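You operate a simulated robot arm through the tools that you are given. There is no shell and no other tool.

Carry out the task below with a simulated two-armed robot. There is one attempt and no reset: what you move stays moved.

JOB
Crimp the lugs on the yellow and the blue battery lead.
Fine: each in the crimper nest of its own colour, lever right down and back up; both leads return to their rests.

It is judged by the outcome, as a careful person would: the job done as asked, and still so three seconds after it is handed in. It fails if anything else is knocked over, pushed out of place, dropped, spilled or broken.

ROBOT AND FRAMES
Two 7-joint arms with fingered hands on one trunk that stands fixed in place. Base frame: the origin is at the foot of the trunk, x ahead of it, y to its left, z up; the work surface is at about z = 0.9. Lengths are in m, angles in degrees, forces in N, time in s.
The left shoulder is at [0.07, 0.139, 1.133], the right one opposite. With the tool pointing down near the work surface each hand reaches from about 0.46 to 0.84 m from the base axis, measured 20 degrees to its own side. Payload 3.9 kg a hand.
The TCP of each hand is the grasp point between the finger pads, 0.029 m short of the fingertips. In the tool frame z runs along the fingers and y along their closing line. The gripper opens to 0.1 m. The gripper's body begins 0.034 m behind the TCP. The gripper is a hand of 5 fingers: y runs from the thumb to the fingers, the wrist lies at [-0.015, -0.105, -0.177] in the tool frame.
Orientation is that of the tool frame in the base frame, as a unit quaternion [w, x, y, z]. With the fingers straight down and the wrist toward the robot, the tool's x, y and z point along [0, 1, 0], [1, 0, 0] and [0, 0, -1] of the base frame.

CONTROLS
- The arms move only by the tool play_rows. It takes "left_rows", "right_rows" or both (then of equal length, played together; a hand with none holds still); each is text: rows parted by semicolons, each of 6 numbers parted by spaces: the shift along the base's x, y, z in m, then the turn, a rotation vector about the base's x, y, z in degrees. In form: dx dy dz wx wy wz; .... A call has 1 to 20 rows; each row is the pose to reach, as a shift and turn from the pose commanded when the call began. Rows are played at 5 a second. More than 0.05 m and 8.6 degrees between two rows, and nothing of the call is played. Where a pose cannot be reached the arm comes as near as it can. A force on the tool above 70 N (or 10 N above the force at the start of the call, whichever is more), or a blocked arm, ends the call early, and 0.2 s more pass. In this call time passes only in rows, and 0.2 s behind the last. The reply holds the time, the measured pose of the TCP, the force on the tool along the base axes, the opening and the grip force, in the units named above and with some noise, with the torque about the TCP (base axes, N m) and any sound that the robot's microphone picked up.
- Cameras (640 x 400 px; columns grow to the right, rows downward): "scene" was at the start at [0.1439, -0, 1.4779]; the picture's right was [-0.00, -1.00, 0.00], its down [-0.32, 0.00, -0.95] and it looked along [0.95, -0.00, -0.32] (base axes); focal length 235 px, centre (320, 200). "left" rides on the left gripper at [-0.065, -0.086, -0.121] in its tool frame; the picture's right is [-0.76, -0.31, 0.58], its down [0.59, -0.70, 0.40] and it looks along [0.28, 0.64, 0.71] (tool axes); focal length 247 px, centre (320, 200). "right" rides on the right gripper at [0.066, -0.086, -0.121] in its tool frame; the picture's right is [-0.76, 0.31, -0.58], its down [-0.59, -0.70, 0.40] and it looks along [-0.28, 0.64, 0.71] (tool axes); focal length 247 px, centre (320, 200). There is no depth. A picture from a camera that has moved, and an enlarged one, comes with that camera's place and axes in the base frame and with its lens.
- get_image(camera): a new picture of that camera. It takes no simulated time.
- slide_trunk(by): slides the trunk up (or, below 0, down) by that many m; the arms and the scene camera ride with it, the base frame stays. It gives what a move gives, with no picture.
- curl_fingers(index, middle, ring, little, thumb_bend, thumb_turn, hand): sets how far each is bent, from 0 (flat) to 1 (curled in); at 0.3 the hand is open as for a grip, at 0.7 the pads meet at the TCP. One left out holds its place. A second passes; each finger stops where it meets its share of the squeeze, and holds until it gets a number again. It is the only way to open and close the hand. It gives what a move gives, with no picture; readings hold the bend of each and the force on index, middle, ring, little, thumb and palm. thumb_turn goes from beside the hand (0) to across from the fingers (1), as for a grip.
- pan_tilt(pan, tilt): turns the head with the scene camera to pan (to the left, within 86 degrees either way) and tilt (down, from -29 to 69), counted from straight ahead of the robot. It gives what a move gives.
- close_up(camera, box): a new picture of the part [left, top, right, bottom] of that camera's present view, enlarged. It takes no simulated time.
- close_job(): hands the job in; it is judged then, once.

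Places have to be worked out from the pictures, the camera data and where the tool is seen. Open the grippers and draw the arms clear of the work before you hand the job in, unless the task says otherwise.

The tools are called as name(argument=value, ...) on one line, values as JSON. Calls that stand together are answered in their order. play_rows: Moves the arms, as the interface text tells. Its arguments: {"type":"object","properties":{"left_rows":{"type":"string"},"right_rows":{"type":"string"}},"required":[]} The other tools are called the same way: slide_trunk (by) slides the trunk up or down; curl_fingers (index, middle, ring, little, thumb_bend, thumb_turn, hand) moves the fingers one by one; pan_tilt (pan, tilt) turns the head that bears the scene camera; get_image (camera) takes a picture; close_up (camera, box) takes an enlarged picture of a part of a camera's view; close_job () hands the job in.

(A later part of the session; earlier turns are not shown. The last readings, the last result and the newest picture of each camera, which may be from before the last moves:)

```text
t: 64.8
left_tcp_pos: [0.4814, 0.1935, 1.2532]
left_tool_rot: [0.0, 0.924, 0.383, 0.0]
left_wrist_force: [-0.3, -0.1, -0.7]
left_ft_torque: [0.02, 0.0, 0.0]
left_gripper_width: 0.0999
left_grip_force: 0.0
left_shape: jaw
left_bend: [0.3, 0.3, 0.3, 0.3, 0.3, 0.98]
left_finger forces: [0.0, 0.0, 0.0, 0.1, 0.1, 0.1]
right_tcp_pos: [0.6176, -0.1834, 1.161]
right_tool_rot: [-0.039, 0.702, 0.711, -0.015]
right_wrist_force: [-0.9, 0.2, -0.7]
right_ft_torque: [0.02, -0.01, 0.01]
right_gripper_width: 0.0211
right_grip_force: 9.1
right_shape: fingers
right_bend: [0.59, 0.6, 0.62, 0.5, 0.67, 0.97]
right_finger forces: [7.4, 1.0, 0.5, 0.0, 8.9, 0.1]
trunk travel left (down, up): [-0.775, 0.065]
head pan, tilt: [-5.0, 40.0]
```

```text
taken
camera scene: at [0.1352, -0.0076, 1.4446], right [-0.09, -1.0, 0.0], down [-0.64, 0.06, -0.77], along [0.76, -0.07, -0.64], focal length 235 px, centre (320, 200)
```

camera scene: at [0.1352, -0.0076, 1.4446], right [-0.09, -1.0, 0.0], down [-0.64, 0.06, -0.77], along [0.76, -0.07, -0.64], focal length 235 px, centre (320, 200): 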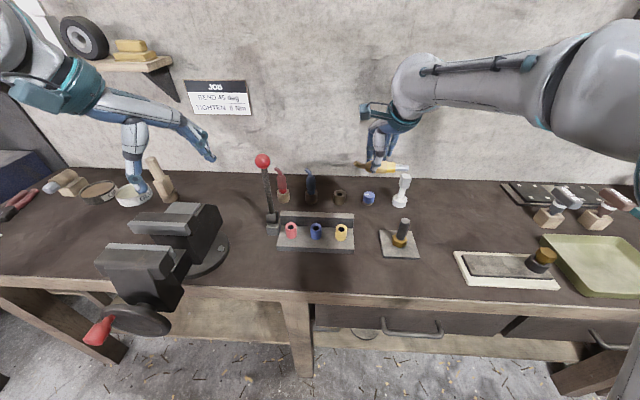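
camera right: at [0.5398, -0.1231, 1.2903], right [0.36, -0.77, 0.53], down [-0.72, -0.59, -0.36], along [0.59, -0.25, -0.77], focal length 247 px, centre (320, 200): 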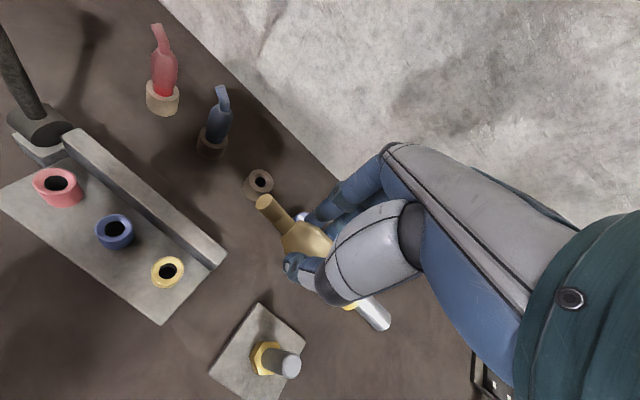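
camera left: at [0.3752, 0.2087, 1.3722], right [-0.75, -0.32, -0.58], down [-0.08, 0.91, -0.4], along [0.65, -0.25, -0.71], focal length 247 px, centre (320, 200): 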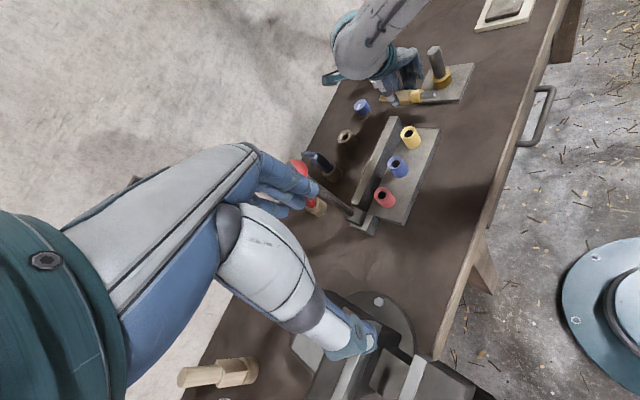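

The pin now points right. I'll tilt the hand about +x so the pin swings down, staying high above the bench.

play_rows(right_rows="0 0.004 0 7.5 0 0;0 0.008 0 15 0 0;0 0.012 0 22.5 0 0;0 0.016 0 30 0 0;0 0.02 0 37.5 0 0;0 0.024 0 45 0 0;0 0.028 0 52.5 0 0;0 0.032 0 60 0 0;0 0.036 0 67.5 0 0;0 0.04 0 75 0 0;0 0.042 0 82.5 0 0;0 0.042 0 90 0 0")

get_image(camera="right")

get_image(camera="scene")

close_up(camera="left", box=[280, 0, 440, 160])

```text
t: 67.4
left_tcp_pos: [0.4817, 0.1946, 1.2514]
left_tool_rot: [0.0, 0.923, 0.384, -0.001]
left_wrist_force: [0.2, -0.1, -0.1]
left_ft_torque: [0.0, 0.02, 0.0]
left_gripper_width: 0.0998
left_grip_force: 0.1
left_shape: jaw
left_bend: [0.3, 0.3, 0.3, 0.3, 0.3, 0.98]
left_finger forces: [0.0, 0.1, 0.0, 0.0, 0.0, 0.0]
right_tcp_pos: [0.618, -0.1423, 1.1628]
right_tool_rot: [0.525, -0.469, -0.512, -0.493]
right_wrist_force: [-0.3, 0.3, -0.5]
right_ft_torque: [-0.02, -0.01, 0.02]
right_gripper_width: 0.0209
right_grip_force: 9.0
right_shape: fingers
right_bend: [0.59, 0.6, 0.62, 0.5, 0.67, 0.97]
right_finger forces: [7.2, 1.1, 0.8, 0.0, 8.8, 0.0]
trunk travel left (down, up): [-0.775, 0.065]
head pan, tilt: [-5.0, 40.0]
```

```text
taken
camera right: at [0.5405, -0.2715, 1.2219], right [0.36, -0.52, -0.77], down [-0.73, 0.37, -0.58], along [0.59, 0.77, -0.25], focal length 247 px, centre (320, 200)
```

right: 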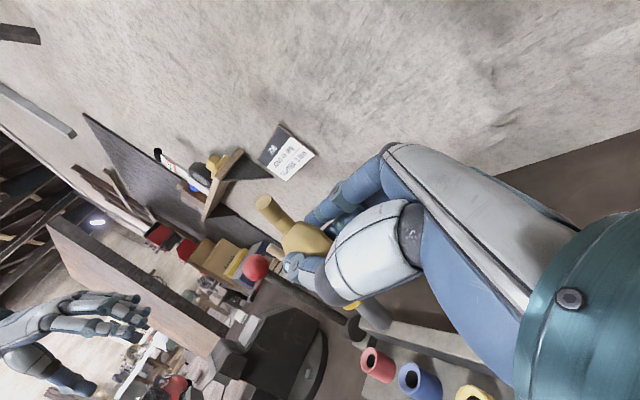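

```text
taken
camera scene: at [0.136, -0.0079, 1.4446], right [-0.09, -1.0, 0.0], down [-0.64, 0.06, -0.77], along [0.76, -0.07, -0.64], focal length 235 px, centre (320, 200)
```

scene: 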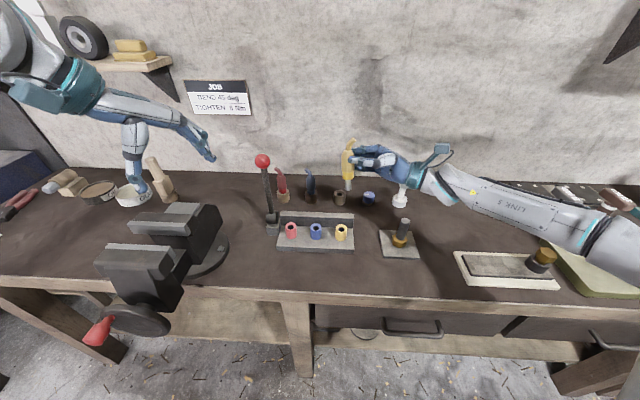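

```text
2.50 times, centred on (360, 80) of left
camera zoom: at [0.3756, 0.2086, 1.3721], right [-0.75, -0.32, -0.58], down [-0.08, 0.91, -0.4], along [0.65, -0.25, -0.71], focal length 617 px, centre (220, 500)
```

zoom: 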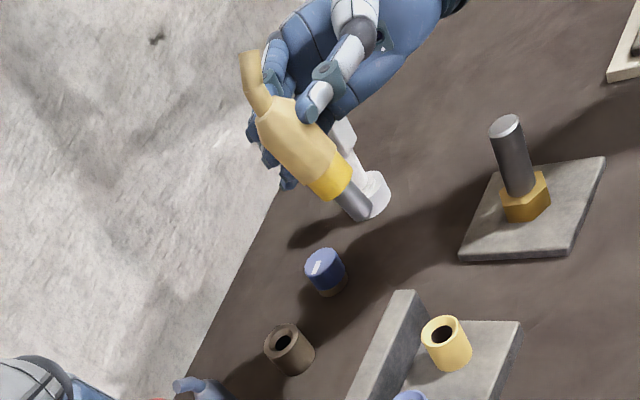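

The lead is now upright with the pin down. I'll zoom in to check its verticality and the pin tip position.

close_up(camera="scene", box=[300, 130, 420, 250])

close_up(camera="right", box=[220, 180, 440, 350])

```text
3.33 times, centred on (360, 190) of scene
camera zoom: at [0.136, -0.0079, 1.4446], right [-0.09, -1.0, 0.0], down [-0.64, 0.06, -0.77], along [0.76, -0.07, -0.64], focal length 784 px, centre (187, 233)
```

zoom: 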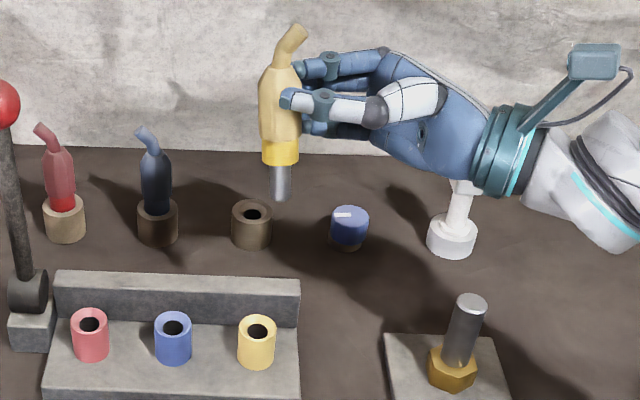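

```text
2.35 times, centred on (330, 265) of right
camera zoom: at [0.5405, -0.2715, 1.2219], right [0.36, -0.52, -0.77], down [-0.73, 0.37, -0.58], along [0.59, 0.77, -0.25], focal length 581 px, centre (296, 47)
```

zoom: 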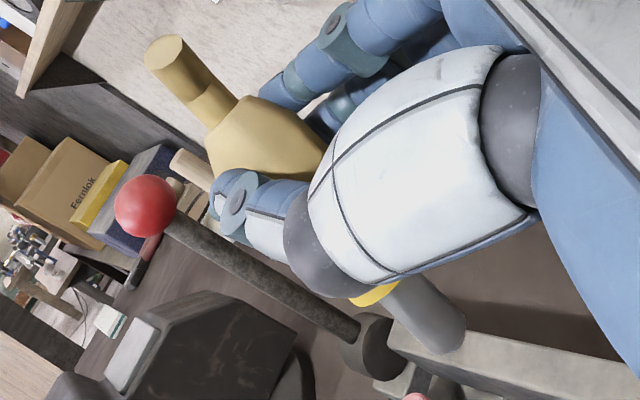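

Triangulated, the pin tip is at (.606,-.121,1.079) and the lead leans about 4° in each axis. I'll straighten it and bring the pin to about 4 cm above the yellow nest.

play_rows(right_rows="-0.007 0.002 -0.012 1 -1 0;-0.014 0.004 -0.024 2 -2 0;-0.021 0.007 -0.036 3 -3 0;-0.028 0.009 -0.05 4.2 -4 0;-0.035 0.011 -0.066 4.2 -4 0")

close_up(camera="scene", box=[280, 140, 400, 260])

close_up(camera="left", box=[310, 30, 470, 190])

get_image(camera="right")

```text
t: 68.6
left_tcp_pos: [0.4812, 0.1935, 1.2526]
left_tool_rot: [0.001, 0.923, 0.384, 0.0]
left_wrist_force: [-0.5, -0.5, -0.5]
left_ft_torque: [0.0, 0.01, 0.0]
left_gripper_width: 0.1
left_grip_force: 0.1
left_shape: jaw
left_bend: [0.3, 0.3, 0.3, 0.3, 0.3, 0.98]
left_finger forces: [0.0, 0.0, 0.0, 0.0, 0.1, 0.1]
right_tcp_pos: [0.5811, -0.1309, 1.0965]
right_tool_rot: [-0.523, 0.431, 0.512, 0.528]
right_wrist_force: [-0.2, 0.7, -1.3]
right_ft_torque: [-0.01, -0.02, -0.03]
right_gripper_width: 0.0208
right_grip_force: 9.0
right_shape: fingers
right_bend: [0.59, 0.6, 0.62, 0.5, 0.67, 0.97]
right_finger forces: [7.2, 1.1, 0.7, 0.0, 8.9, 0.0]
trunk travel left (down, up): [-0.775, 0.065]
head pan, tilt: [-5.0, 40.0]
```

```text
3.33 times, centred on (340, 200) of scene
camera zoom: at [0.1353, -0.0075, 1.4446], right [-0.09, -1.0, 0.0], down [-0.64, 0.06, -0.77], along [0.76, -0.07, -0.64], focal length 784 px, centre (253, 200)
```

zoom: 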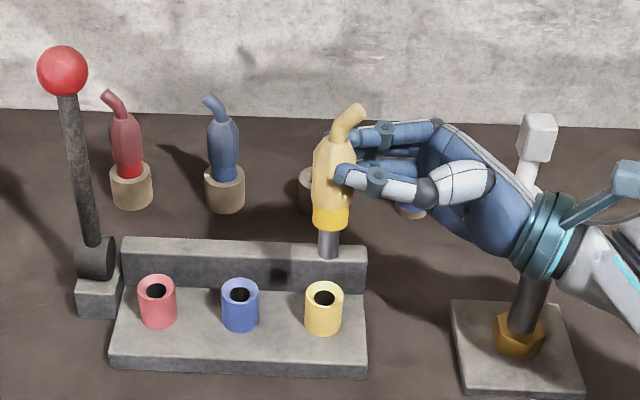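

```text
2.50 times, centred on (390, 110) of left
camera zoom: at [0.375, 0.209, 1.3723], right [-0.75, -0.32, -0.58], down [-0.08, 0.91, -0.4], along [0.65, -0.25, -0.71], focal length 617 px, centre (145, 425)
```

zoom: 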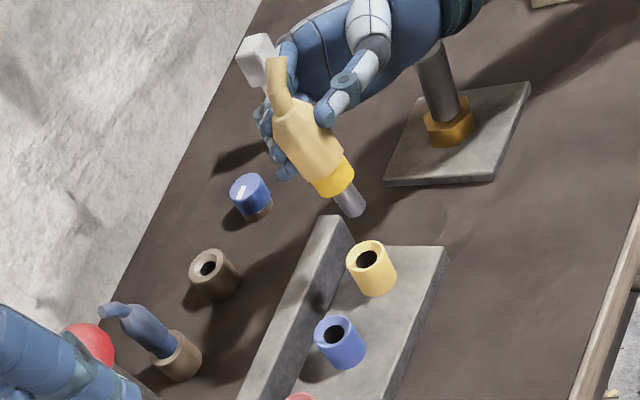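

```text
taken
camera right: at [0.5007, -0.2644, 1.1411], right [0.41, -0.47, -0.78], down [-0.68, 0.41, -0.6], along [0.6, 0.78, -0.15], focal length 247 px, centre (320, 200)
```

right: 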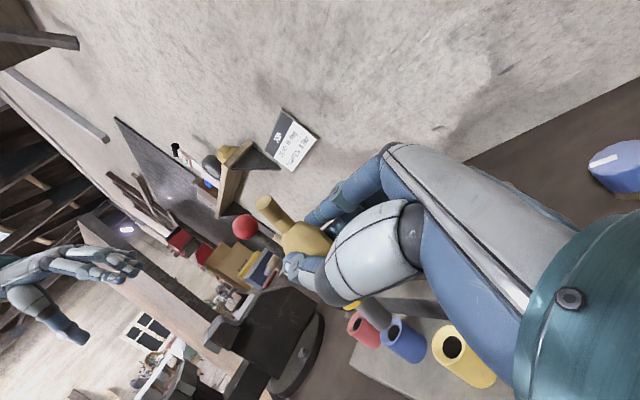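

The pin tip is about (.578,-.106,1.009), with the nest relative to it about +6 mm in x and level in y. I'll check the lean from the hand camera before descending.

close_up(camera="right", box=[240, 180, 500, 390])

close_up(camera="left", box=[350, 50, 430, 150])

close_up(camera="scene", box=[310, 165, 370, 245])

```text
1.90 times, centred on (370, 285) of right
camera zoom: at [0.5007, -0.2644, 1.1411], right [0.41, -0.47, -0.78], down [-0.68, 0.41, -0.6], along [0.6, 0.78, -0.15], focal length 470 px, centre (225, 38)
```

zoom: 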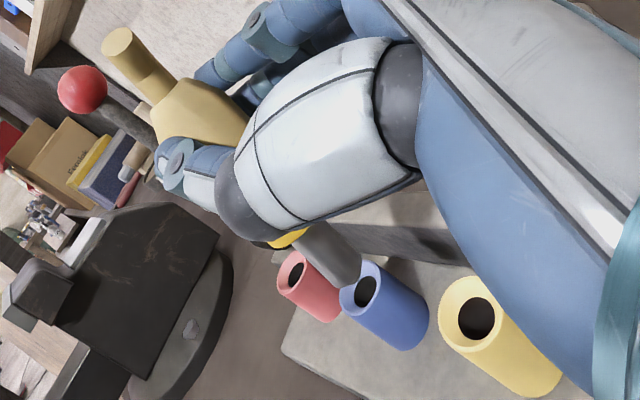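

```text
4.00 times, centred on (390, 100) of left
camera zoom: at [0.375, 0.209, 1.3723], right [-0.75, -0.32, -0.58], down [-0.08, 0.91, -0.4], along [0.65, -0.25, -0.71], focal length 988 px, centre (40, 600)
```

zoom: 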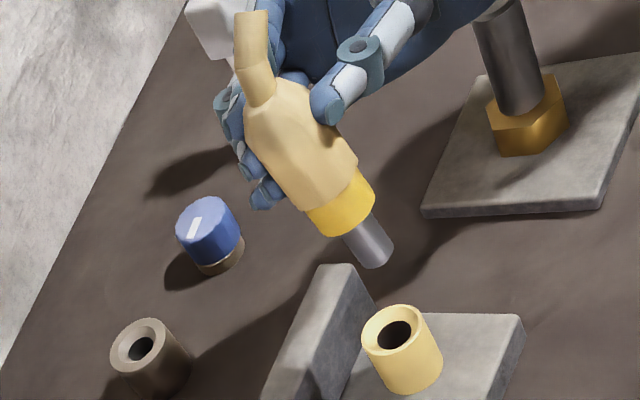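

```text
5.00 times, centred on (340, 205) of scene
camera zoom: at [0.1353, -0.0075, 1.4446], right [-0.09, -1.0, 0.0], down [-0.64, 0.06, -0.77], along [0.76, -0.07, -0.64], focal length 1176 px, centre (220, 175)
```

zoom: 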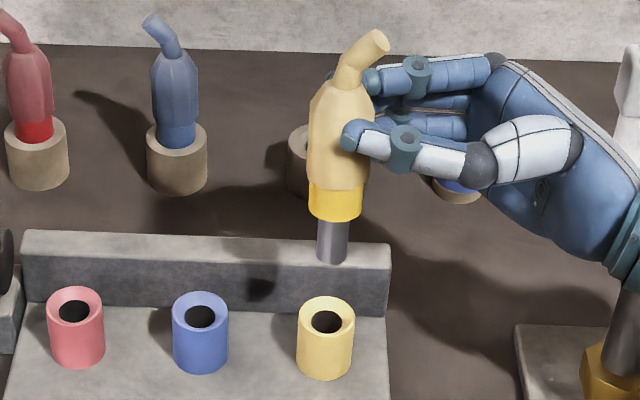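

The pin still leans about 3° in both axes compared with the nest cylinder. I'll correct that, shift a few mm and lower the tip to just above the rim for another check.

play_rows(right_rows="0.0006 -0.0025 -0.008 1.5 -1.5 0;0.0012 -0.005 -0.016 3 -3 0;0.0012 -0.005 -0.022 3 -3 0")

close_up(camera="right", box=[300, 220, 500, 390])

close_up(camera="left", box=[350, 50, 430, 150])

close_up(camera="scene", box=[310, 165, 370, 245])

```text
t: 69.4
left_tcp_pos: [0.4812, 0.1946, 1.2522]
left_tool_rot: [0.001, 0.924, 0.384, 0.0]
left_wrist_force: [0.9, 0.5, -0.1]
left_ft_torque: [0.01, 0.02, -0.02]
left_gripper_width: 0.0996
left_grip_force: 0.1
left_shape: jaw
left_bend: [0.3, 0.3, 0.3, 0.3, 0.3, 0.98]
left_finger forces: [0.1, 0.0, 0.1, 0.1, 0.0, 0.0]
right_tcp_pos: [0.582, -0.1352, 1.0745]
right_tool_rot: [-0.52, 0.404, 0.512, 0.551]
right_wrist_force: [-0.3, 0.0, -0.4]
right_ft_torque: [0.0, 0.02, 0.0]
right_gripper_width: 0.0212
right_grip_force: 8.9
right_shape: fingers
right_bend: [0.59, 0.6, 0.62, 0.5, 0.67, 0.97]
right_finger forces: [7.2, 1.1, 0.8, 0.1, 9.0, 0.1]
trunk travel left (down, up): [-0.775, 0.065]
head pan, tilt: [-5.0, 40.0]
```

```text
2.35 times, centred on (400, 305) of right
camera zoom: at [0.5003, -0.2704, 1.1075], right [0.45, -0.43, -0.78], down [-0.65, 0.44, -0.62], along [0.61, 0.79, -0.08], focal length 581 px, centre (132, -47)
```

zoom: 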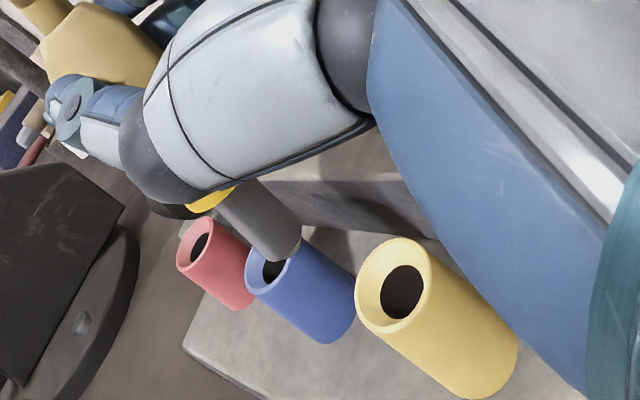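

```text
4.00 times, centred on (390, 100) of left
camera zoom: at [0.375, 0.2092, 1.3722], right [-0.75, -0.32, -0.58], down [-0.08, 0.91, -0.4], along [0.65, -0.25, -0.71], focal length 988 px, centre (40, 600)
```

zoom: 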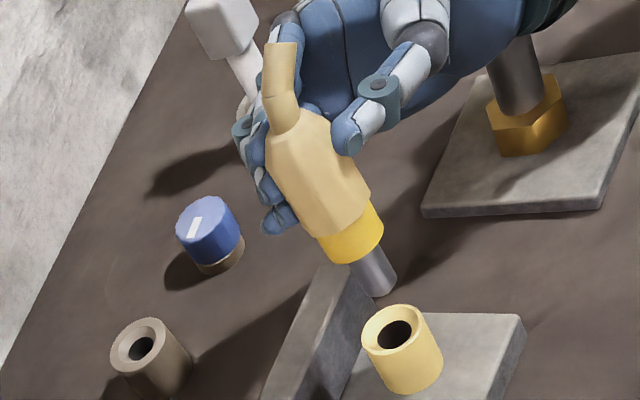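

```text
5.00 times, centred on (340, 205) of scene
camera zoom: at [0.1354, -0.0073, 1.4446], right [-0.09, -1.0, 0.0], down [-0.64, 0.06, -0.77], along [0.76, -0.07, -0.64], focal length 1176 px, centre (220, 175)
```

zoom: 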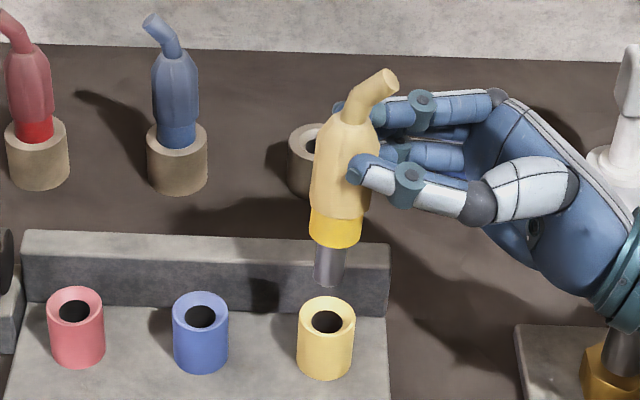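

Relative to the pin, the nest centre is about +6 mm in x and -1 mm in y, and the lead now looks vertical. I'll shift and lower until the tip is at rim level.

play_rows(right_rows="0.003 -0.0005 0 0 0 0;0.006 -0.001 0 0 0 0;0.006 -0.001 -0.01 0 0 0;0.006 -0.001 -0.018 0 0 0")

close_up(camera="right", box=[300, 220, 500, 390])

close_up(camera="left", box=[370, 80, 430, 150])

close_up(camera="scene", box=[320, 185, 370, 245])

```text
t: 70.4
left_tcp_pos: [0.4707, 0.1987, 1.2579]
left_tool_rot: [0.004, 0.924, 0.383, 0.004]
left_wrist_force: [0.3, 0.1, -0.2]
left_ft_torque: [0.0, 0.01, -0.02]
left_gripper_width: 0.1002
left_grip_force: 0.0
left_shape: jaw
left_bend: [0.3, 0.3, 0.3, 0.3, 0.3, 0.98]
left_finger forces: [0.1, 0.1, 0.0, 0.0, 0.0, 0.0]
right_tcp_pos: [0.5795, -0.1328, 1.07]
right_tool_rot: [-0.516, 0.398, 0.518, 0.554]
right_wrist_force: [-18.6, -1.0, 53.2]
right_ft_torque: [-7.59, 3.22, -2.69]
right_gripper_width: 0.0211
right_grip_force: 8.9
right_shape: fingers
right_bend: [0.59, 0.6, 0.62, 0.5, 0.67, 0.97]
right_finger forces: [7.2, 1.1, 0.8, 0.0, 8.9, 0.0]
trunk travel left (down, up): [-0.775, 0.065]
head pan, tilt: [-5.0, 40.0]
```

```text
2.35 times, centred on (400, 305) of right
camera zoom: at [0.4968, -0.2681, 1.101], right [0.47, -0.43, -0.77], down [-0.64, 0.44, -0.63], along [0.61, 0.79, -0.07], focal length 581 px, centre (132, -47)
```

zoom: 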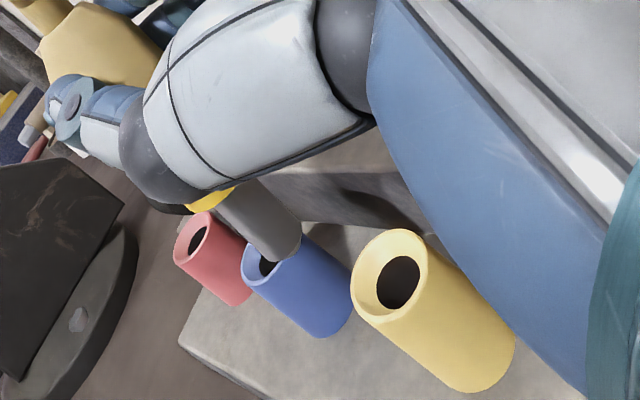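

```text
5.71 times, centred on (400, 115) of left
camera zoom: at [0.363, 0.2129, 1.3758], right [-0.75, -0.32, -0.58], down [-0.08, 0.91, -0.4], along [0.66, -0.26, -0.71], focal length 1411 px, centre (-137, 686)
```

zoom: 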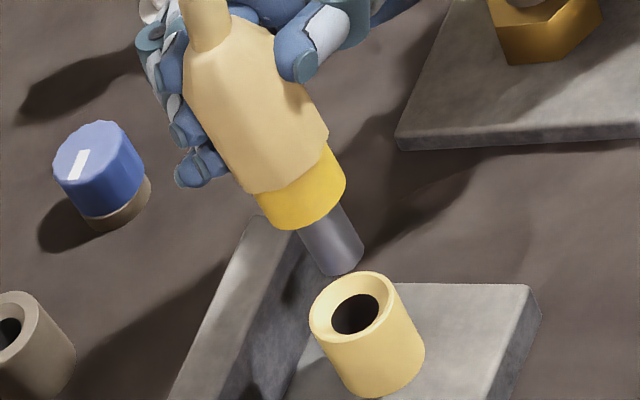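

```text
6.67 times, centred on (345, 215) of scene
camera zoom: at [0.1226, -0.0032, 1.4465], right [-0.09, -1.0, 0.0], down [-0.63, 0.05, -0.77], along [0.77, -0.07, -0.64], focal length 1568 px, centre (153, 100)
```

zoom: 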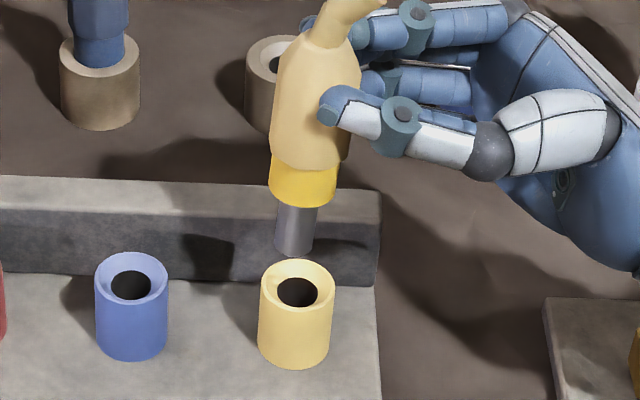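

A 53 N upward force with that torque means the hand's heel is pressing on the bolt near (.57,-.28). I'll back straight up at once.

play_rows(right_rows="0 0 0.01 0 0 0;0 0 0.025 0 0 0;0 0 0.04 0 0 0")

get_image(camera="scene")

get_image(camera="left")

```text
t: 71.2
left_tcp_pos: [0.4784, 0.1952, 1.2539]
left_tool_rot: [0.002, 0.924, 0.383, 0.001]
left_wrist_force: [-0.6, 0.4, 1.6]
left_ft_torque: [0.03, -0.06, 0.02]
left_gripper_width: 0.1001
left_grip_force: 0.0
left_shape: jaw
left_bend: [0.3, 0.3, 0.3, 0.3, 0.3, 0.98]
left_finger forces: [0.1, 0.1, 0.0, 0.0, 0.1, 0.0]
right_tcp_pos: [0.5864, -0.1355, 1.0962]
right_tool_rot: [-0.519, 0.406, 0.512, 0.551]
right_wrist_force: [-1.3, 0.3, -0.7]
right_ft_torque: [-0.04, 0.04, -0.01]
right_gripper_width: 0.0207
right_grip_force: 8.7
right_shape: fingers
right_bend: [0.59, 0.6, 0.62, 0.5, 0.67, 0.97]
right_finger forces: [7.2, 1.0, 0.7, 0.0, 9.0, 0.1]
trunk travel left (down, up): [-0.775, 0.065]
head pan, tilt: [-5.0, 40.0]
```

```text
taken
camera scene: at [0.132, -0.0062, 1.4447], right [-0.09, -1.0, 0.0], down [-0.64, 0.06, -0.77], along [0.76, -0.07, -0.64], focal length 235 px, centre (320, 200)
```

scene: 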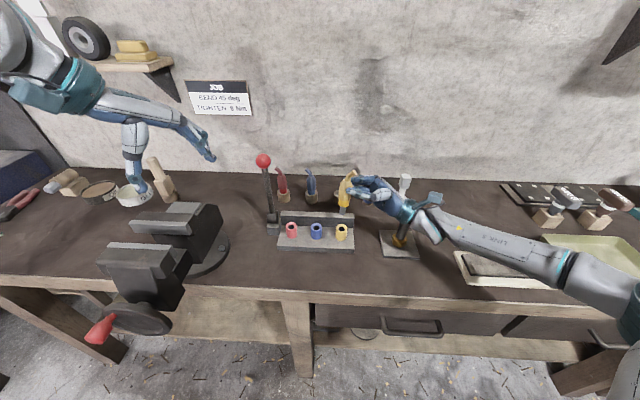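

```text
taken
camera left: at [0.3717, 0.2103, 1.3728], right [-0.75, -0.32, -0.58], down [-0.08, 0.91, -0.4], along [0.66, -0.25, -0.71], focal length 247 px, centre (320, 200)
```

left: 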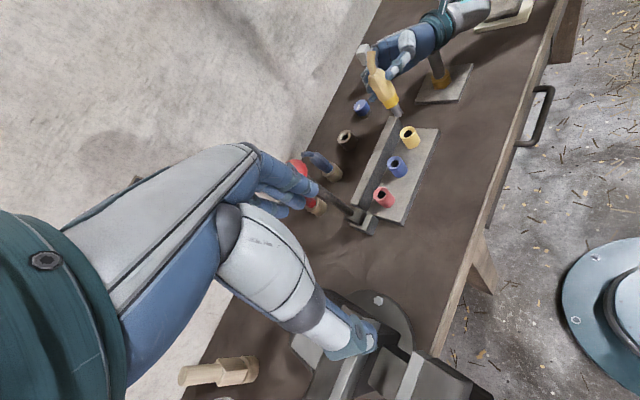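

The bolt sits directly under the palm. I'll yaw the hand -45° around the lead's vertical axis so the wrist swings back toward the robot, away from the bolt.

play_rows(right_rows="-0.001 0.003 0 0 0 -7;-0.003 0.006 0 0 0 -14;-0.006 0.008 0 0 0 -21;-0.009 0.0095 0 0 0 -28;-0.0125 0.01 0 0 0 -35;-0.0165 0.01 0 0 0 -42;-0.018 0.0095 0 0 0 -45")

get_image(camera="scene")

close_up(camera="left", box=[330, 0, 490, 160])

get_image(camera="right")

```text
t: 72.8
left_tcp_pos: [0.4828, 0.194, 1.2526]
left_tool_rot: [0.001, 0.924, 0.383, 0.0]
left_wrist_force: [-0.9, -0.3, 0.1]
left_ft_torque: [0.0, 0.01, 0.02]
left_gripper_width: 0.1001
left_grip_force: 0.0
left_shape: jaw
left_bend: [0.3, 0.3, 0.3, 0.3, 0.3, 0.98]
left_finger forces: [0.1, 0.1, 0.0, 0.0, 0.0, 0.0]
right_tcp_pos: [0.5706, -0.1272, 1.0968]
right_tool_rot: [-0.269, 0.569, 0.319, 0.708]
right_wrist_force: [-0.1, -0.3, -0.3]
right_ft_torque: [-0.03, 0.0, 0.02]
right_gripper_width: 0.0207
right_grip_force: 9.5
right_shape: fingers
right_bend: [0.59, 0.6, 0.62, 0.5, 0.67, 0.97]
right_finger forces: [7.1, 1.2, 0.8, 0.1, 9.0, 0.0]
trunk travel left (down, up): [-0.775, 0.065]
head pan, tilt: [-5.0, 40.0]
```

```text
taken
camera scene: at [0.1353, -0.0072, 1.4446], right [-0.09, -1.0, 0.0], down [-0.64, 0.06, -0.77], along [0.76, -0.07, -0.64], focal length 235 px, centre (320, 200)
```

scene: 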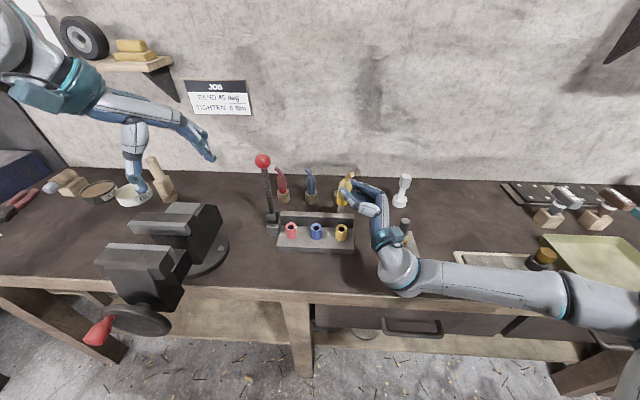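

```text
2.50 times, centred on (410, 80) of left
camera zoom: at [0.375, 0.2093, 1.3722], right [-0.75, -0.32, -0.58], down [-0.08, 0.91, -0.4], along [0.65, -0.25, -0.71], focal length 617 px, centre (95, 500)
```

zoom: 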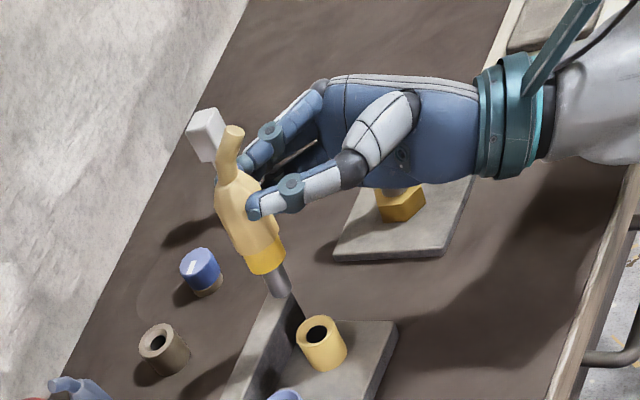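

```text
taken
camera right: at [0.4166, -0.1635, 1.1295], right [0.02, -0.62, -0.78], down [-0.15, 0.77, -0.62], along [0.99, 0.13, -0.08], focal length 247 px, centre (320, 200)
```

right: 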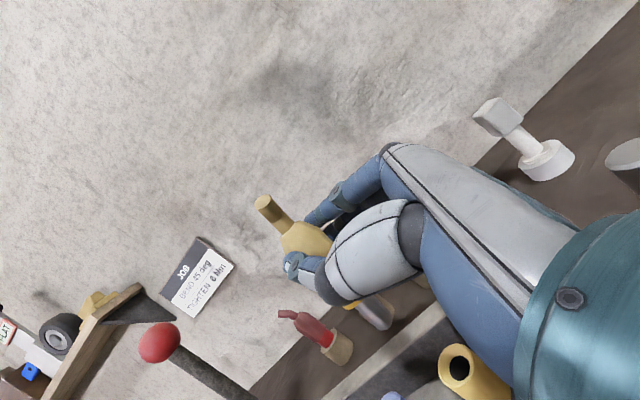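

The hand is now clear of the bolt and the trunk reading has recovered. I'll zoom in to compare the pin tip with the nest again.

close_up(camera="left", box=[350, 50, 430, 150])

close_up(camera="scene", box=[310, 165, 370, 245])

close_up(camera="scene", box=[370, 190, 570, 320])

```text
4.00 times, centred on (390, 100) of left
camera zoom: at [0.375, 0.2093, 1.3722], right [-0.75, -0.32, -0.58], down [-0.08, 0.91, -0.4], along [0.65, -0.25, -0.71], focal length 988 px, centre (40, 600)
```

zoom: 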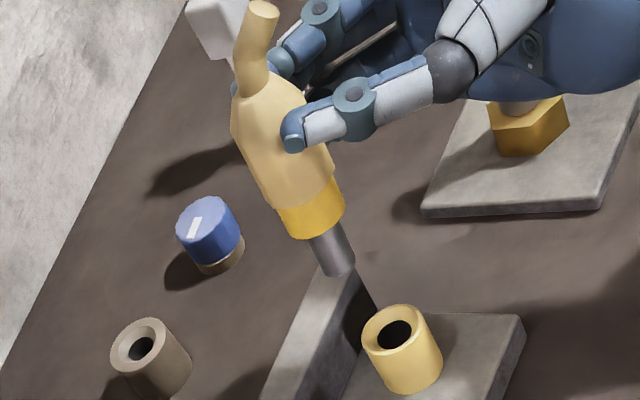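

```text
5.00 times, centred on (340, 205) of scene
camera zoom: at [0.1353, -0.0072, 1.4446], right [-0.09, -1.0, 0.0], down [-0.64, 0.06, -0.77], along [0.76, -0.07, -0.64], focal length 1176 px, centre (220, 175)
```

zoom: 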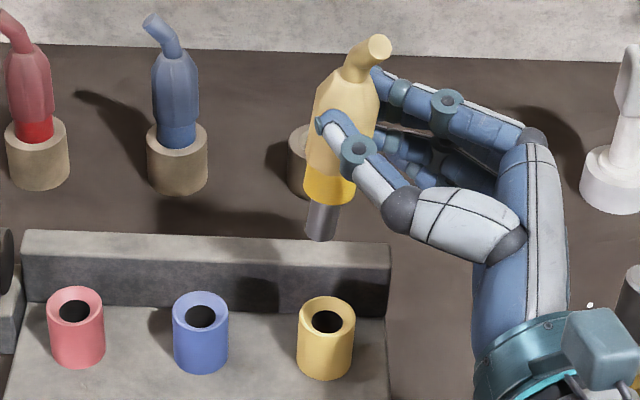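

```text
3.08 times, centred on (470, 255) of scene
camera zoom: at [0.1353, -0.0072, 1.4446], right [-0.09, -1.0, 0.0], down [-0.64, 0.06, -0.77], along [0.76, -0.07, -0.64], focal length 724 px, centre (-142, 31)
```

zoom: 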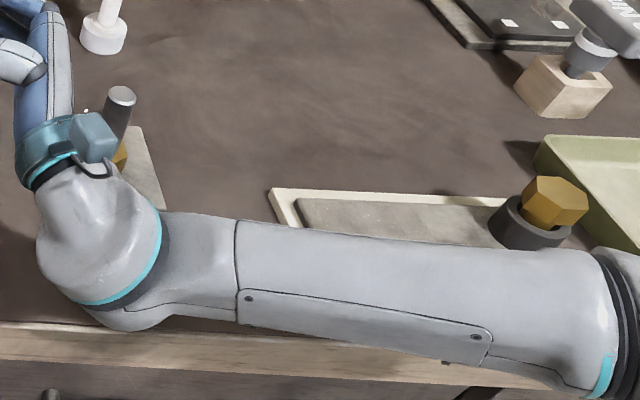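

The lead now leans about 5.6° (pin toward +y). I'll straighten it, recentre over the nest and lower by 1 cm.

play_rows(right_rows="-0.001 0.0005 0 -2 0 0;-0.002 0.001 0 -4 0 0;-0.004 0.0017 -0.004 -5.6 0 0;-0.004 0.0017 -0.01 -5.6 0 0")

close_up(camera="left", box=[350, 50, 430, 150])

close_up(camera="scene", box=[310, 165, 370, 245])

close_up(camera="right", box=[240, 180, 540, 400])

```text
t: 73.8
left_tcp_pos: [0.4817, 0.1956, 1.2518]
left_tool_rot: [0.0, 0.924, 0.383, 0.0]
left_wrist_force: [0.6, -0.2, 1.3]
left_ft_torque: [0.0, 0.0, 0.0]
left_gripper_width: 0.1002
left_grip_force: 0.1
left_shape: jaw
left_bend: [0.3, 0.3, 0.3, 0.3, 0.3, 0.98]
left_finger forces: [0.0, 0.0, 0.0, 0.1, 0.1, 0.1]
right_tcp_pos: [0.5677, -0.1245, 1.0862]
right_tool_rot: [-0.241, 0.582, 0.353, 0.692]
right_wrist_force: [0.1, -0.1, -0.7]
right_ft_torque: [-0.01, -0.01, -0.03]
right_gripper_width: 0.0207
right_grip_force: 8.1
right_shape: fingers
right_bend: [0.59, 0.6, 0.62, 0.5, 0.67, 0.97]
right_finger forces: [7.0, 1.3, 0.8, 0.0, 8.9, 0.0]
trunk travel left (down, up): [-0.775, 0.065]
head pan, tilt: [-5.0, 40.0]
```

```text
4.00 times, centred on (390, 100) of left
camera zoom: at [0.3753, 0.2093, 1.3721], right [-0.75, -0.32, -0.58], down [-0.08, 0.91, -0.4], along [0.65, -0.25, -0.71], focal length 988 px, centre (40, 600)
```

zoom: 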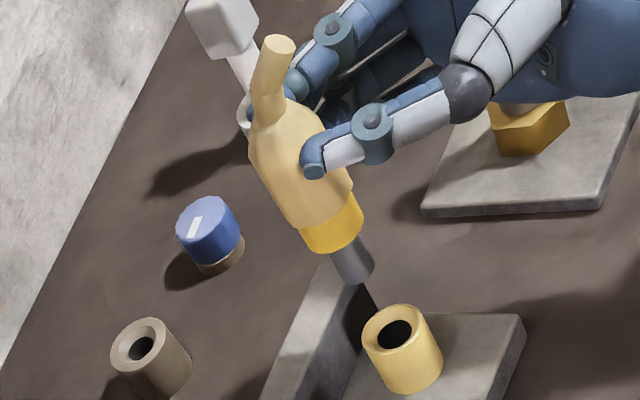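

```text
5.00 times, centred on (340, 205) of scene
camera zoom: at [0.1356, -0.0072, 1.4446], right [-0.09, -1.0, 0.0], down [-0.64, 0.06, -0.77], along [0.76, -0.07, -0.64], focal length 1176 px, centre (220, 175)
```

zoom: 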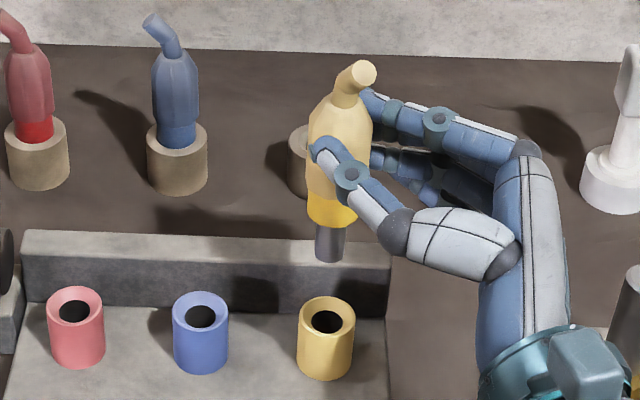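

```text
1.82 times, centred on (390, 290) of right
camera zoom: at [0.4133, -0.1583, 1.1225], right [0.02, -0.7, -0.72], down [-0.15, 0.71, -0.69], along [0.99, 0.12, -0.09], focal length 449 px, centre (193, 36)
```

zoom: 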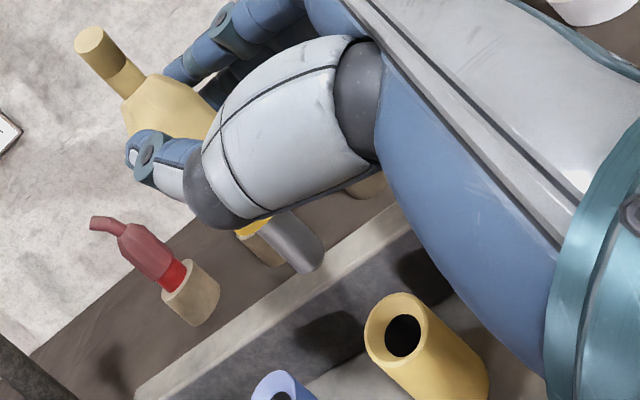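

The lead is now vertical within 1°, and the pin needs about -3 mm in x. I'll correct that and descend to just above rim level, watching forces.

play_rows(right_rows="-0.0028 -0.0005 -0.005 0 0 0;-0.0028 -0.0005 -0.015 0 0 0;-0.0028 -0.0005 -0.025 0 0 0;-0.0028 -0.0005 -0.033 0 0 0")

close_up(camera="left", box=[370, 80, 430, 150])

close_up(camera="scene", box=[320, 185, 370, 245])

close_up(camera="right", box=[300, 240, 500, 400])

```text
t: 74.8
left_tcp_pos: [0.481, 0.195, 1.2522]
left_tool_rot: [0.0, 0.924, 0.383, 0.0]
left_wrist_force: [0.2, -0.3, 0.3]
left_ft_torque: [0.03, 0.0, -0.02]
left_gripper_width: 0.0997
left_grip_force: 0.0
left_shape: jaw
left_bend: [0.3, 0.3, 0.3, 0.3, 0.3, 0.98]
left_finger forces: [0.0, 0.0, 0.0, 0.0, 0.1, 0.1]
right_tcp_pos: [0.5645, -0.1259, 1.0531]
right_tool_rot: [-0.242, 0.582, 0.353, 0.692]
right_wrist_force: [-0.4, -1.2, 0.2]
right_ft_torque: [-0.04, 0.01, 0.02]
right_gripper_width: 0.0208
right_grip_force: 9.0
right_shape: fingers
right_bend: [0.59, 0.6, 0.62, 0.5, 0.67, 0.97]
right_finger forces: [7.0, 1.2, 0.9, 0.0, 9.0, 0.1]
trunk travel left (down, up): [-0.775, 0.065]
head pan, tilt: [-5.0, 40.0]
```

```text
5.71 times, centred on (400, 115) of left
camera zoom: at [0.3752, 0.2092, 1.3721], right [-0.75, -0.32, -0.58], down [-0.08, 0.91, -0.4], along [0.65, -0.25, -0.71], focal length 1411 px, centre (-137, 686)
```

zoom: 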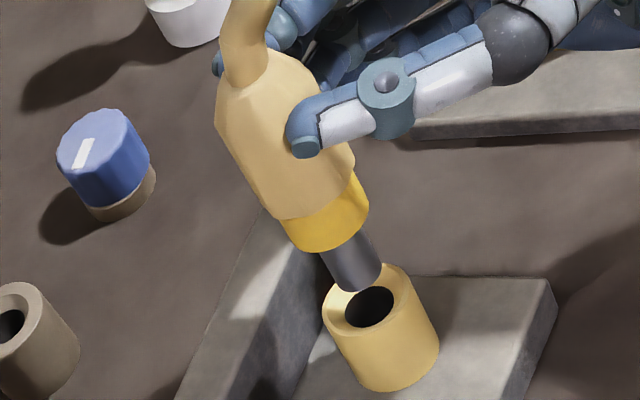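

```text
6.67 times, centred on (345, 215) of scene
camera zoom: at [0.1355, -0.0073, 1.4446], right [-0.09, -1.0, 0.0], down [-0.64, 0.06, -0.77], along [0.76, -0.07, -0.64], focal length 1568 px, centre (153, 100)
```

zoom: 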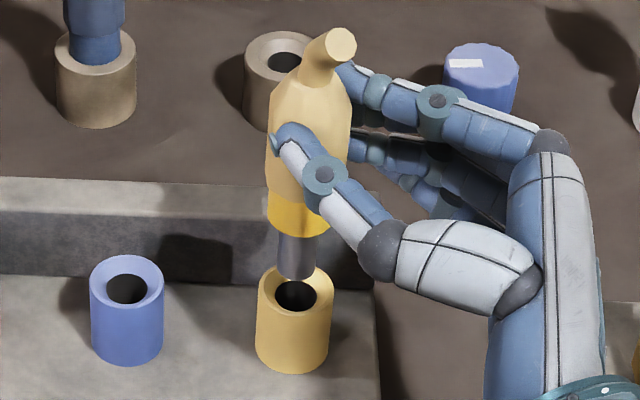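

```text
2.50 times, centred on (400, 320) of right
camera zoom: at [0.4099, -0.1585, 1.0898], right [0.02, -0.7, -0.72], down [-0.15, 0.71, -0.69], along [0.99, 0.12, -0.09], focal length 617 px, centre (120, -100)
```

zoom: 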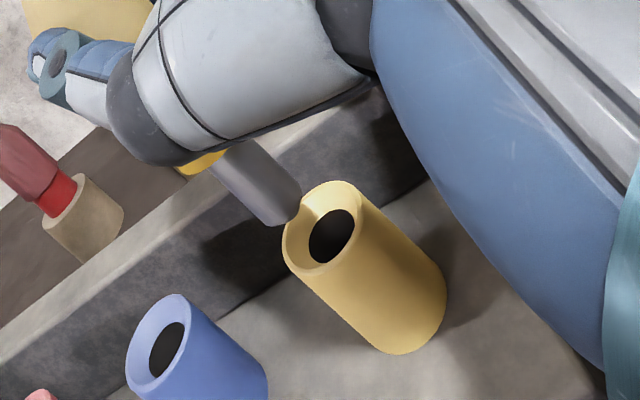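

The scene and left views say the pin is centred, but the hand camera suggests it may need a few mm toward -y. I'll take tighter close-ups before inserting.

close_up(camera="right", box=[360, 270, 440, 350])

close_up(camera="scene", box=[330, 210, 354, 234])

close_up(camera="left", box=[396, 110, 426, 140])

```text
5.00 times, centred on (400, 310) of right
camera zoom: at [0.4099, -0.1585, 1.0898], right [0.02, -0.7, -0.72], down [-0.15, 0.71, -0.69], along [0.99, 0.12, -0.09], focal length 1235 px, centre (-80, -350)
```

zoom: 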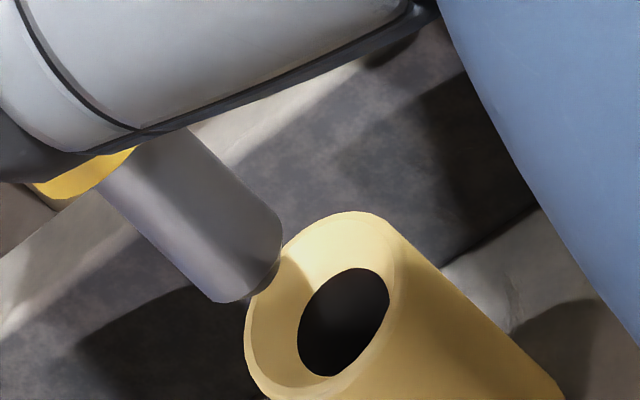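

```text
16.00 times, centred on (342, 222) of scene
camera zoom: at [0.1355, -0.0073, 1.4446], right [-0.09, -1.0, 0.0], down [-0.64, 0.06, -0.77], along [0.76, -0.07, -0.64], focal length 3764 px, centre (-32, -152)
```

zoom: 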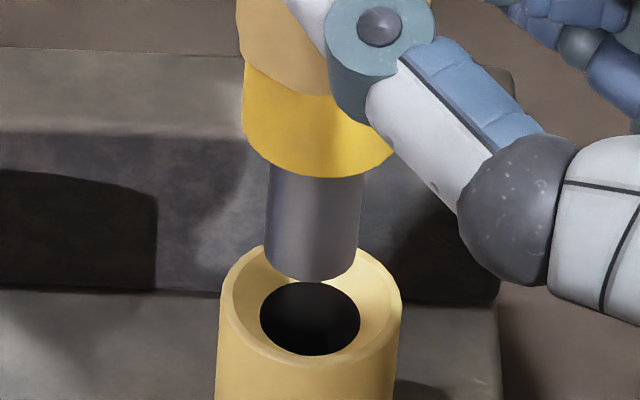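

```text
13.33 times, centred on (411, 125) of left
camera zoom: at [0.3752, 0.2092, 1.3721], right [-0.75, -0.32, -0.58], down [-0.08, 0.91, -0.4], along [0.65, -0.25, -0.71], focal length 3293 px, centre (-893, 1200)
```

zoom: 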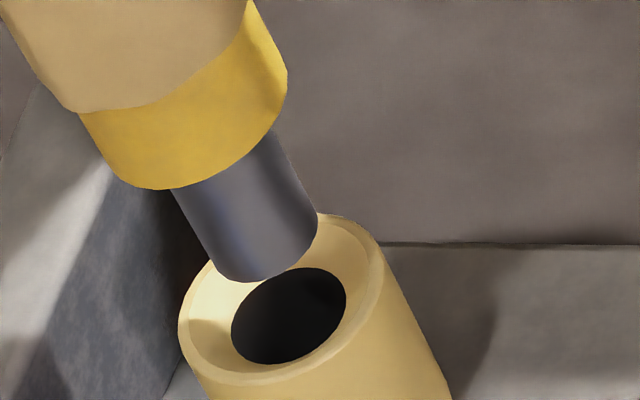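

All three views together fit a correction of about +4 mm x and -2 mm y. The nest has a funnel mouth, so I'll apply this and descend into the funnel while watching forces.

play_rows(right_rows="0.002 -0.001 0 0 0 0;0.004 -0.0018 -0.003 0 0 0;0.004 -0.0018 -0.008 0 0 0;0.004 -0.0018 -0.012 0 0 0")

close_up(camera="right", box=[360, 270, 440, 350])

close_up(camera="scene", box=[330, 210, 354, 234])

close_up(camera="left", box=[396, 110, 426, 140])

```text
t: 75.8
left_tcp_pos: [0.4818, 0.1945, 1.2528]
left_tool_rot: [0.0, 0.923, 0.384, -0.001]
left_wrist_force: [0.2, -0.2, -0.3]
left_ft_torque: [0.01, -0.01, -0.03]
left_gripper_width: 0.0998
left_grip_force: 0.0
left_shape: jaw
left_bend: [0.3, 0.3, 0.3, 0.3, 0.3, 0.98]
left_finger forces: [0.1, 0.1, 0.0, 0.1, 0.0, 0.0]
right_tcp_pos: [0.5672, -0.1266, 1.0419]
right_tool_rot: [-0.242, 0.582, 0.353, 0.691]
right_wrist_force: [0.0, 0.1, -0.9]
right_ft_torque: [0.02, 0.0, 0.01]
right_gripper_width: 0.0209
right_grip_force: 8.6
right_shape: fingers
right_bend: [0.59, 0.6, 0.62, 0.5, 0.67, 0.97]
right_finger forces: [7.0, 1.1, 0.9, 0.0, 8.9, 0.0]
trunk travel left (down, up): [-0.775, 0.065]
head pan, tilt: [-5.0, 40.0]
```

```text
5.00 times, centred on (400, 310) of right
camera zoom: at [0.4143, -0.161, 1.0777], right [0.02, -0.7, -0.72], down [-0.15, 0.71, -0.69], along [0.99, 0.12, -0.09], focal length 1235 px, centre (-80, -350)
```

zoom: 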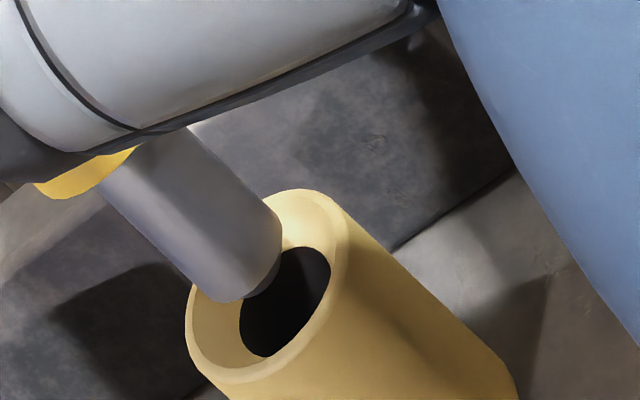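

```text
16.00 times, centred on (342, 222) of scene
camera zoom: at [0.1355, -0.0073, 1.4446], right [-0.09, -1.0, 0.0], down [-0.64, 0.06, -0.77], along [0.76, -0.07, -0.64], focal length 3764 px, centre (-32, -152)
```

zoom: 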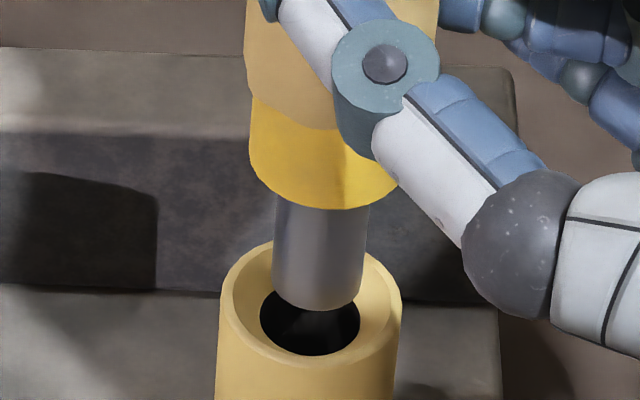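

```text
13.33 times, centred on (411, 125) of left
camera zoom: at [0.3752, 0.2092, 1.3721], right [-0.75, -0.32, -0.58], down [-0.08, 0.91, -0.4], along [0.65, -0.25, -0.71], focal length 3293 px, centre (-893, 1200)
```

zoom: 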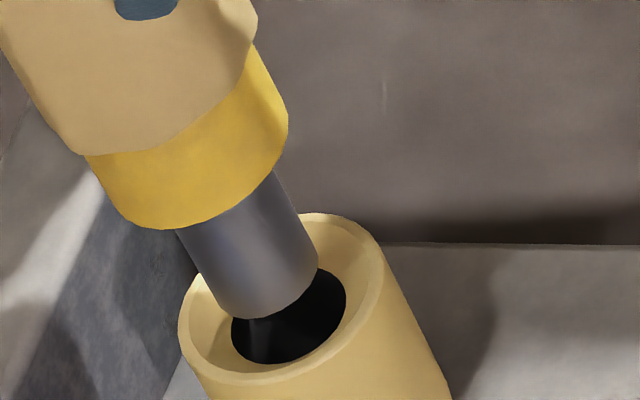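

The pin tip is in the funnel within about 1 mm of centre in all views. I'll make a tiny correction and descend 1.5 cm.

play_rows(right_rows="-0.0008 0.0008 -0.003 0 0 0;-0.0008 0.0008 -0.006 0 0 0;-0.0008 0.0008 -0.009 0 0 0;-0.0008 0.0008 -0.012 0 0 0;-0.0008 0.0008 -0.015 0 0 0")

close_up(camera="scene", box=[320, 190, 370, 240])

close_up(camera="left", box=[380, 85, 430, 145])

```text
t: 77.0
left_tcp_pos: [0.4814, 0.195, 1.2529]
left_tool_rot: [0.0, 0.923, 0.384, -0.001]
left_wrist_force: [0.0, 0.3, -0.4]
left_ft_torque: [-0.01, -0.02, 0.03]
left_gripper_width: 0.0999
left_grip_force: 0.0
left_shape: jaw
left_bend: [0.3, 0.3, 0.3, 0.3, 0.3, 0.98]
left_finger forces: [0.1, 0.0, 0.1, 0.0, 0.0, 0.1]
right_tcp_pos: [0.567, -0.1258, 1.0266]
right_tool_rot: [-0.241, 0.582, 0.352, 0.692]
right_wrist_force: [-0.3, 0.5, -1.2]
right_ft_torque: [-0.01, 0.01, 0.0]
right_gripper_width: 0.0207
right_grip_force: 8.4
right_shape: fingers
right_bend: [0.59, 0.6, 0.62, 0.5, 0.67, 0.97]
right_finger forces: [7.0, 1.3, 0.9, 0.0, 9.0, 0.1]
trunk travel left (down, up): [-0.775, 0.065]
head pan, tilt: [-5.0, 40.0]
```

```text
8.00 times, centred on (345, 215) of scene
camera zoom: at [0.1355, -0.0073, 1.4446], right [-0.09, -1.0, 0.0], down [-0.64, 0.06, -0.77], along [0.76, -0.07, -0.64], focal length 1882 px, centre (120, 80)
```

zoom: 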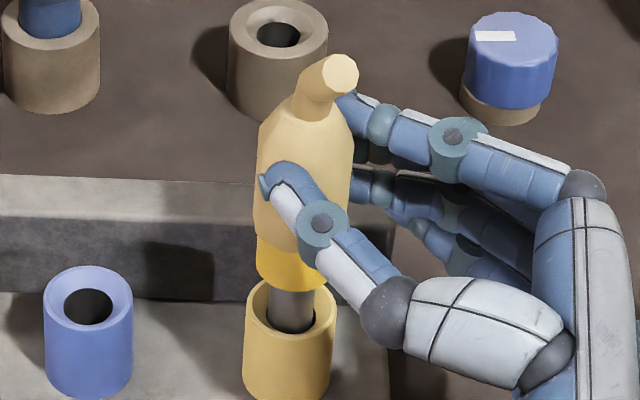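

```text
6.67 times, centred on (405, 115) of left
camera zoom: at [0.3752, 0.2092, 1.3721], right [-0.75, -0.32, -0.58], down [-0.08, 0.91, -0.4], along [0.65, -0.25, -0.71], focal length 1646 px, centre (-247, 767)
```

zoom: 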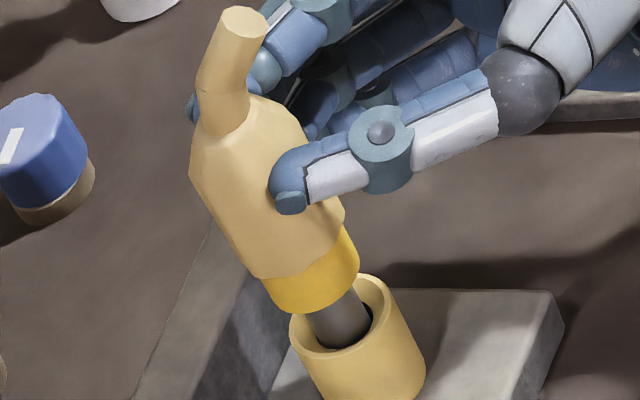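

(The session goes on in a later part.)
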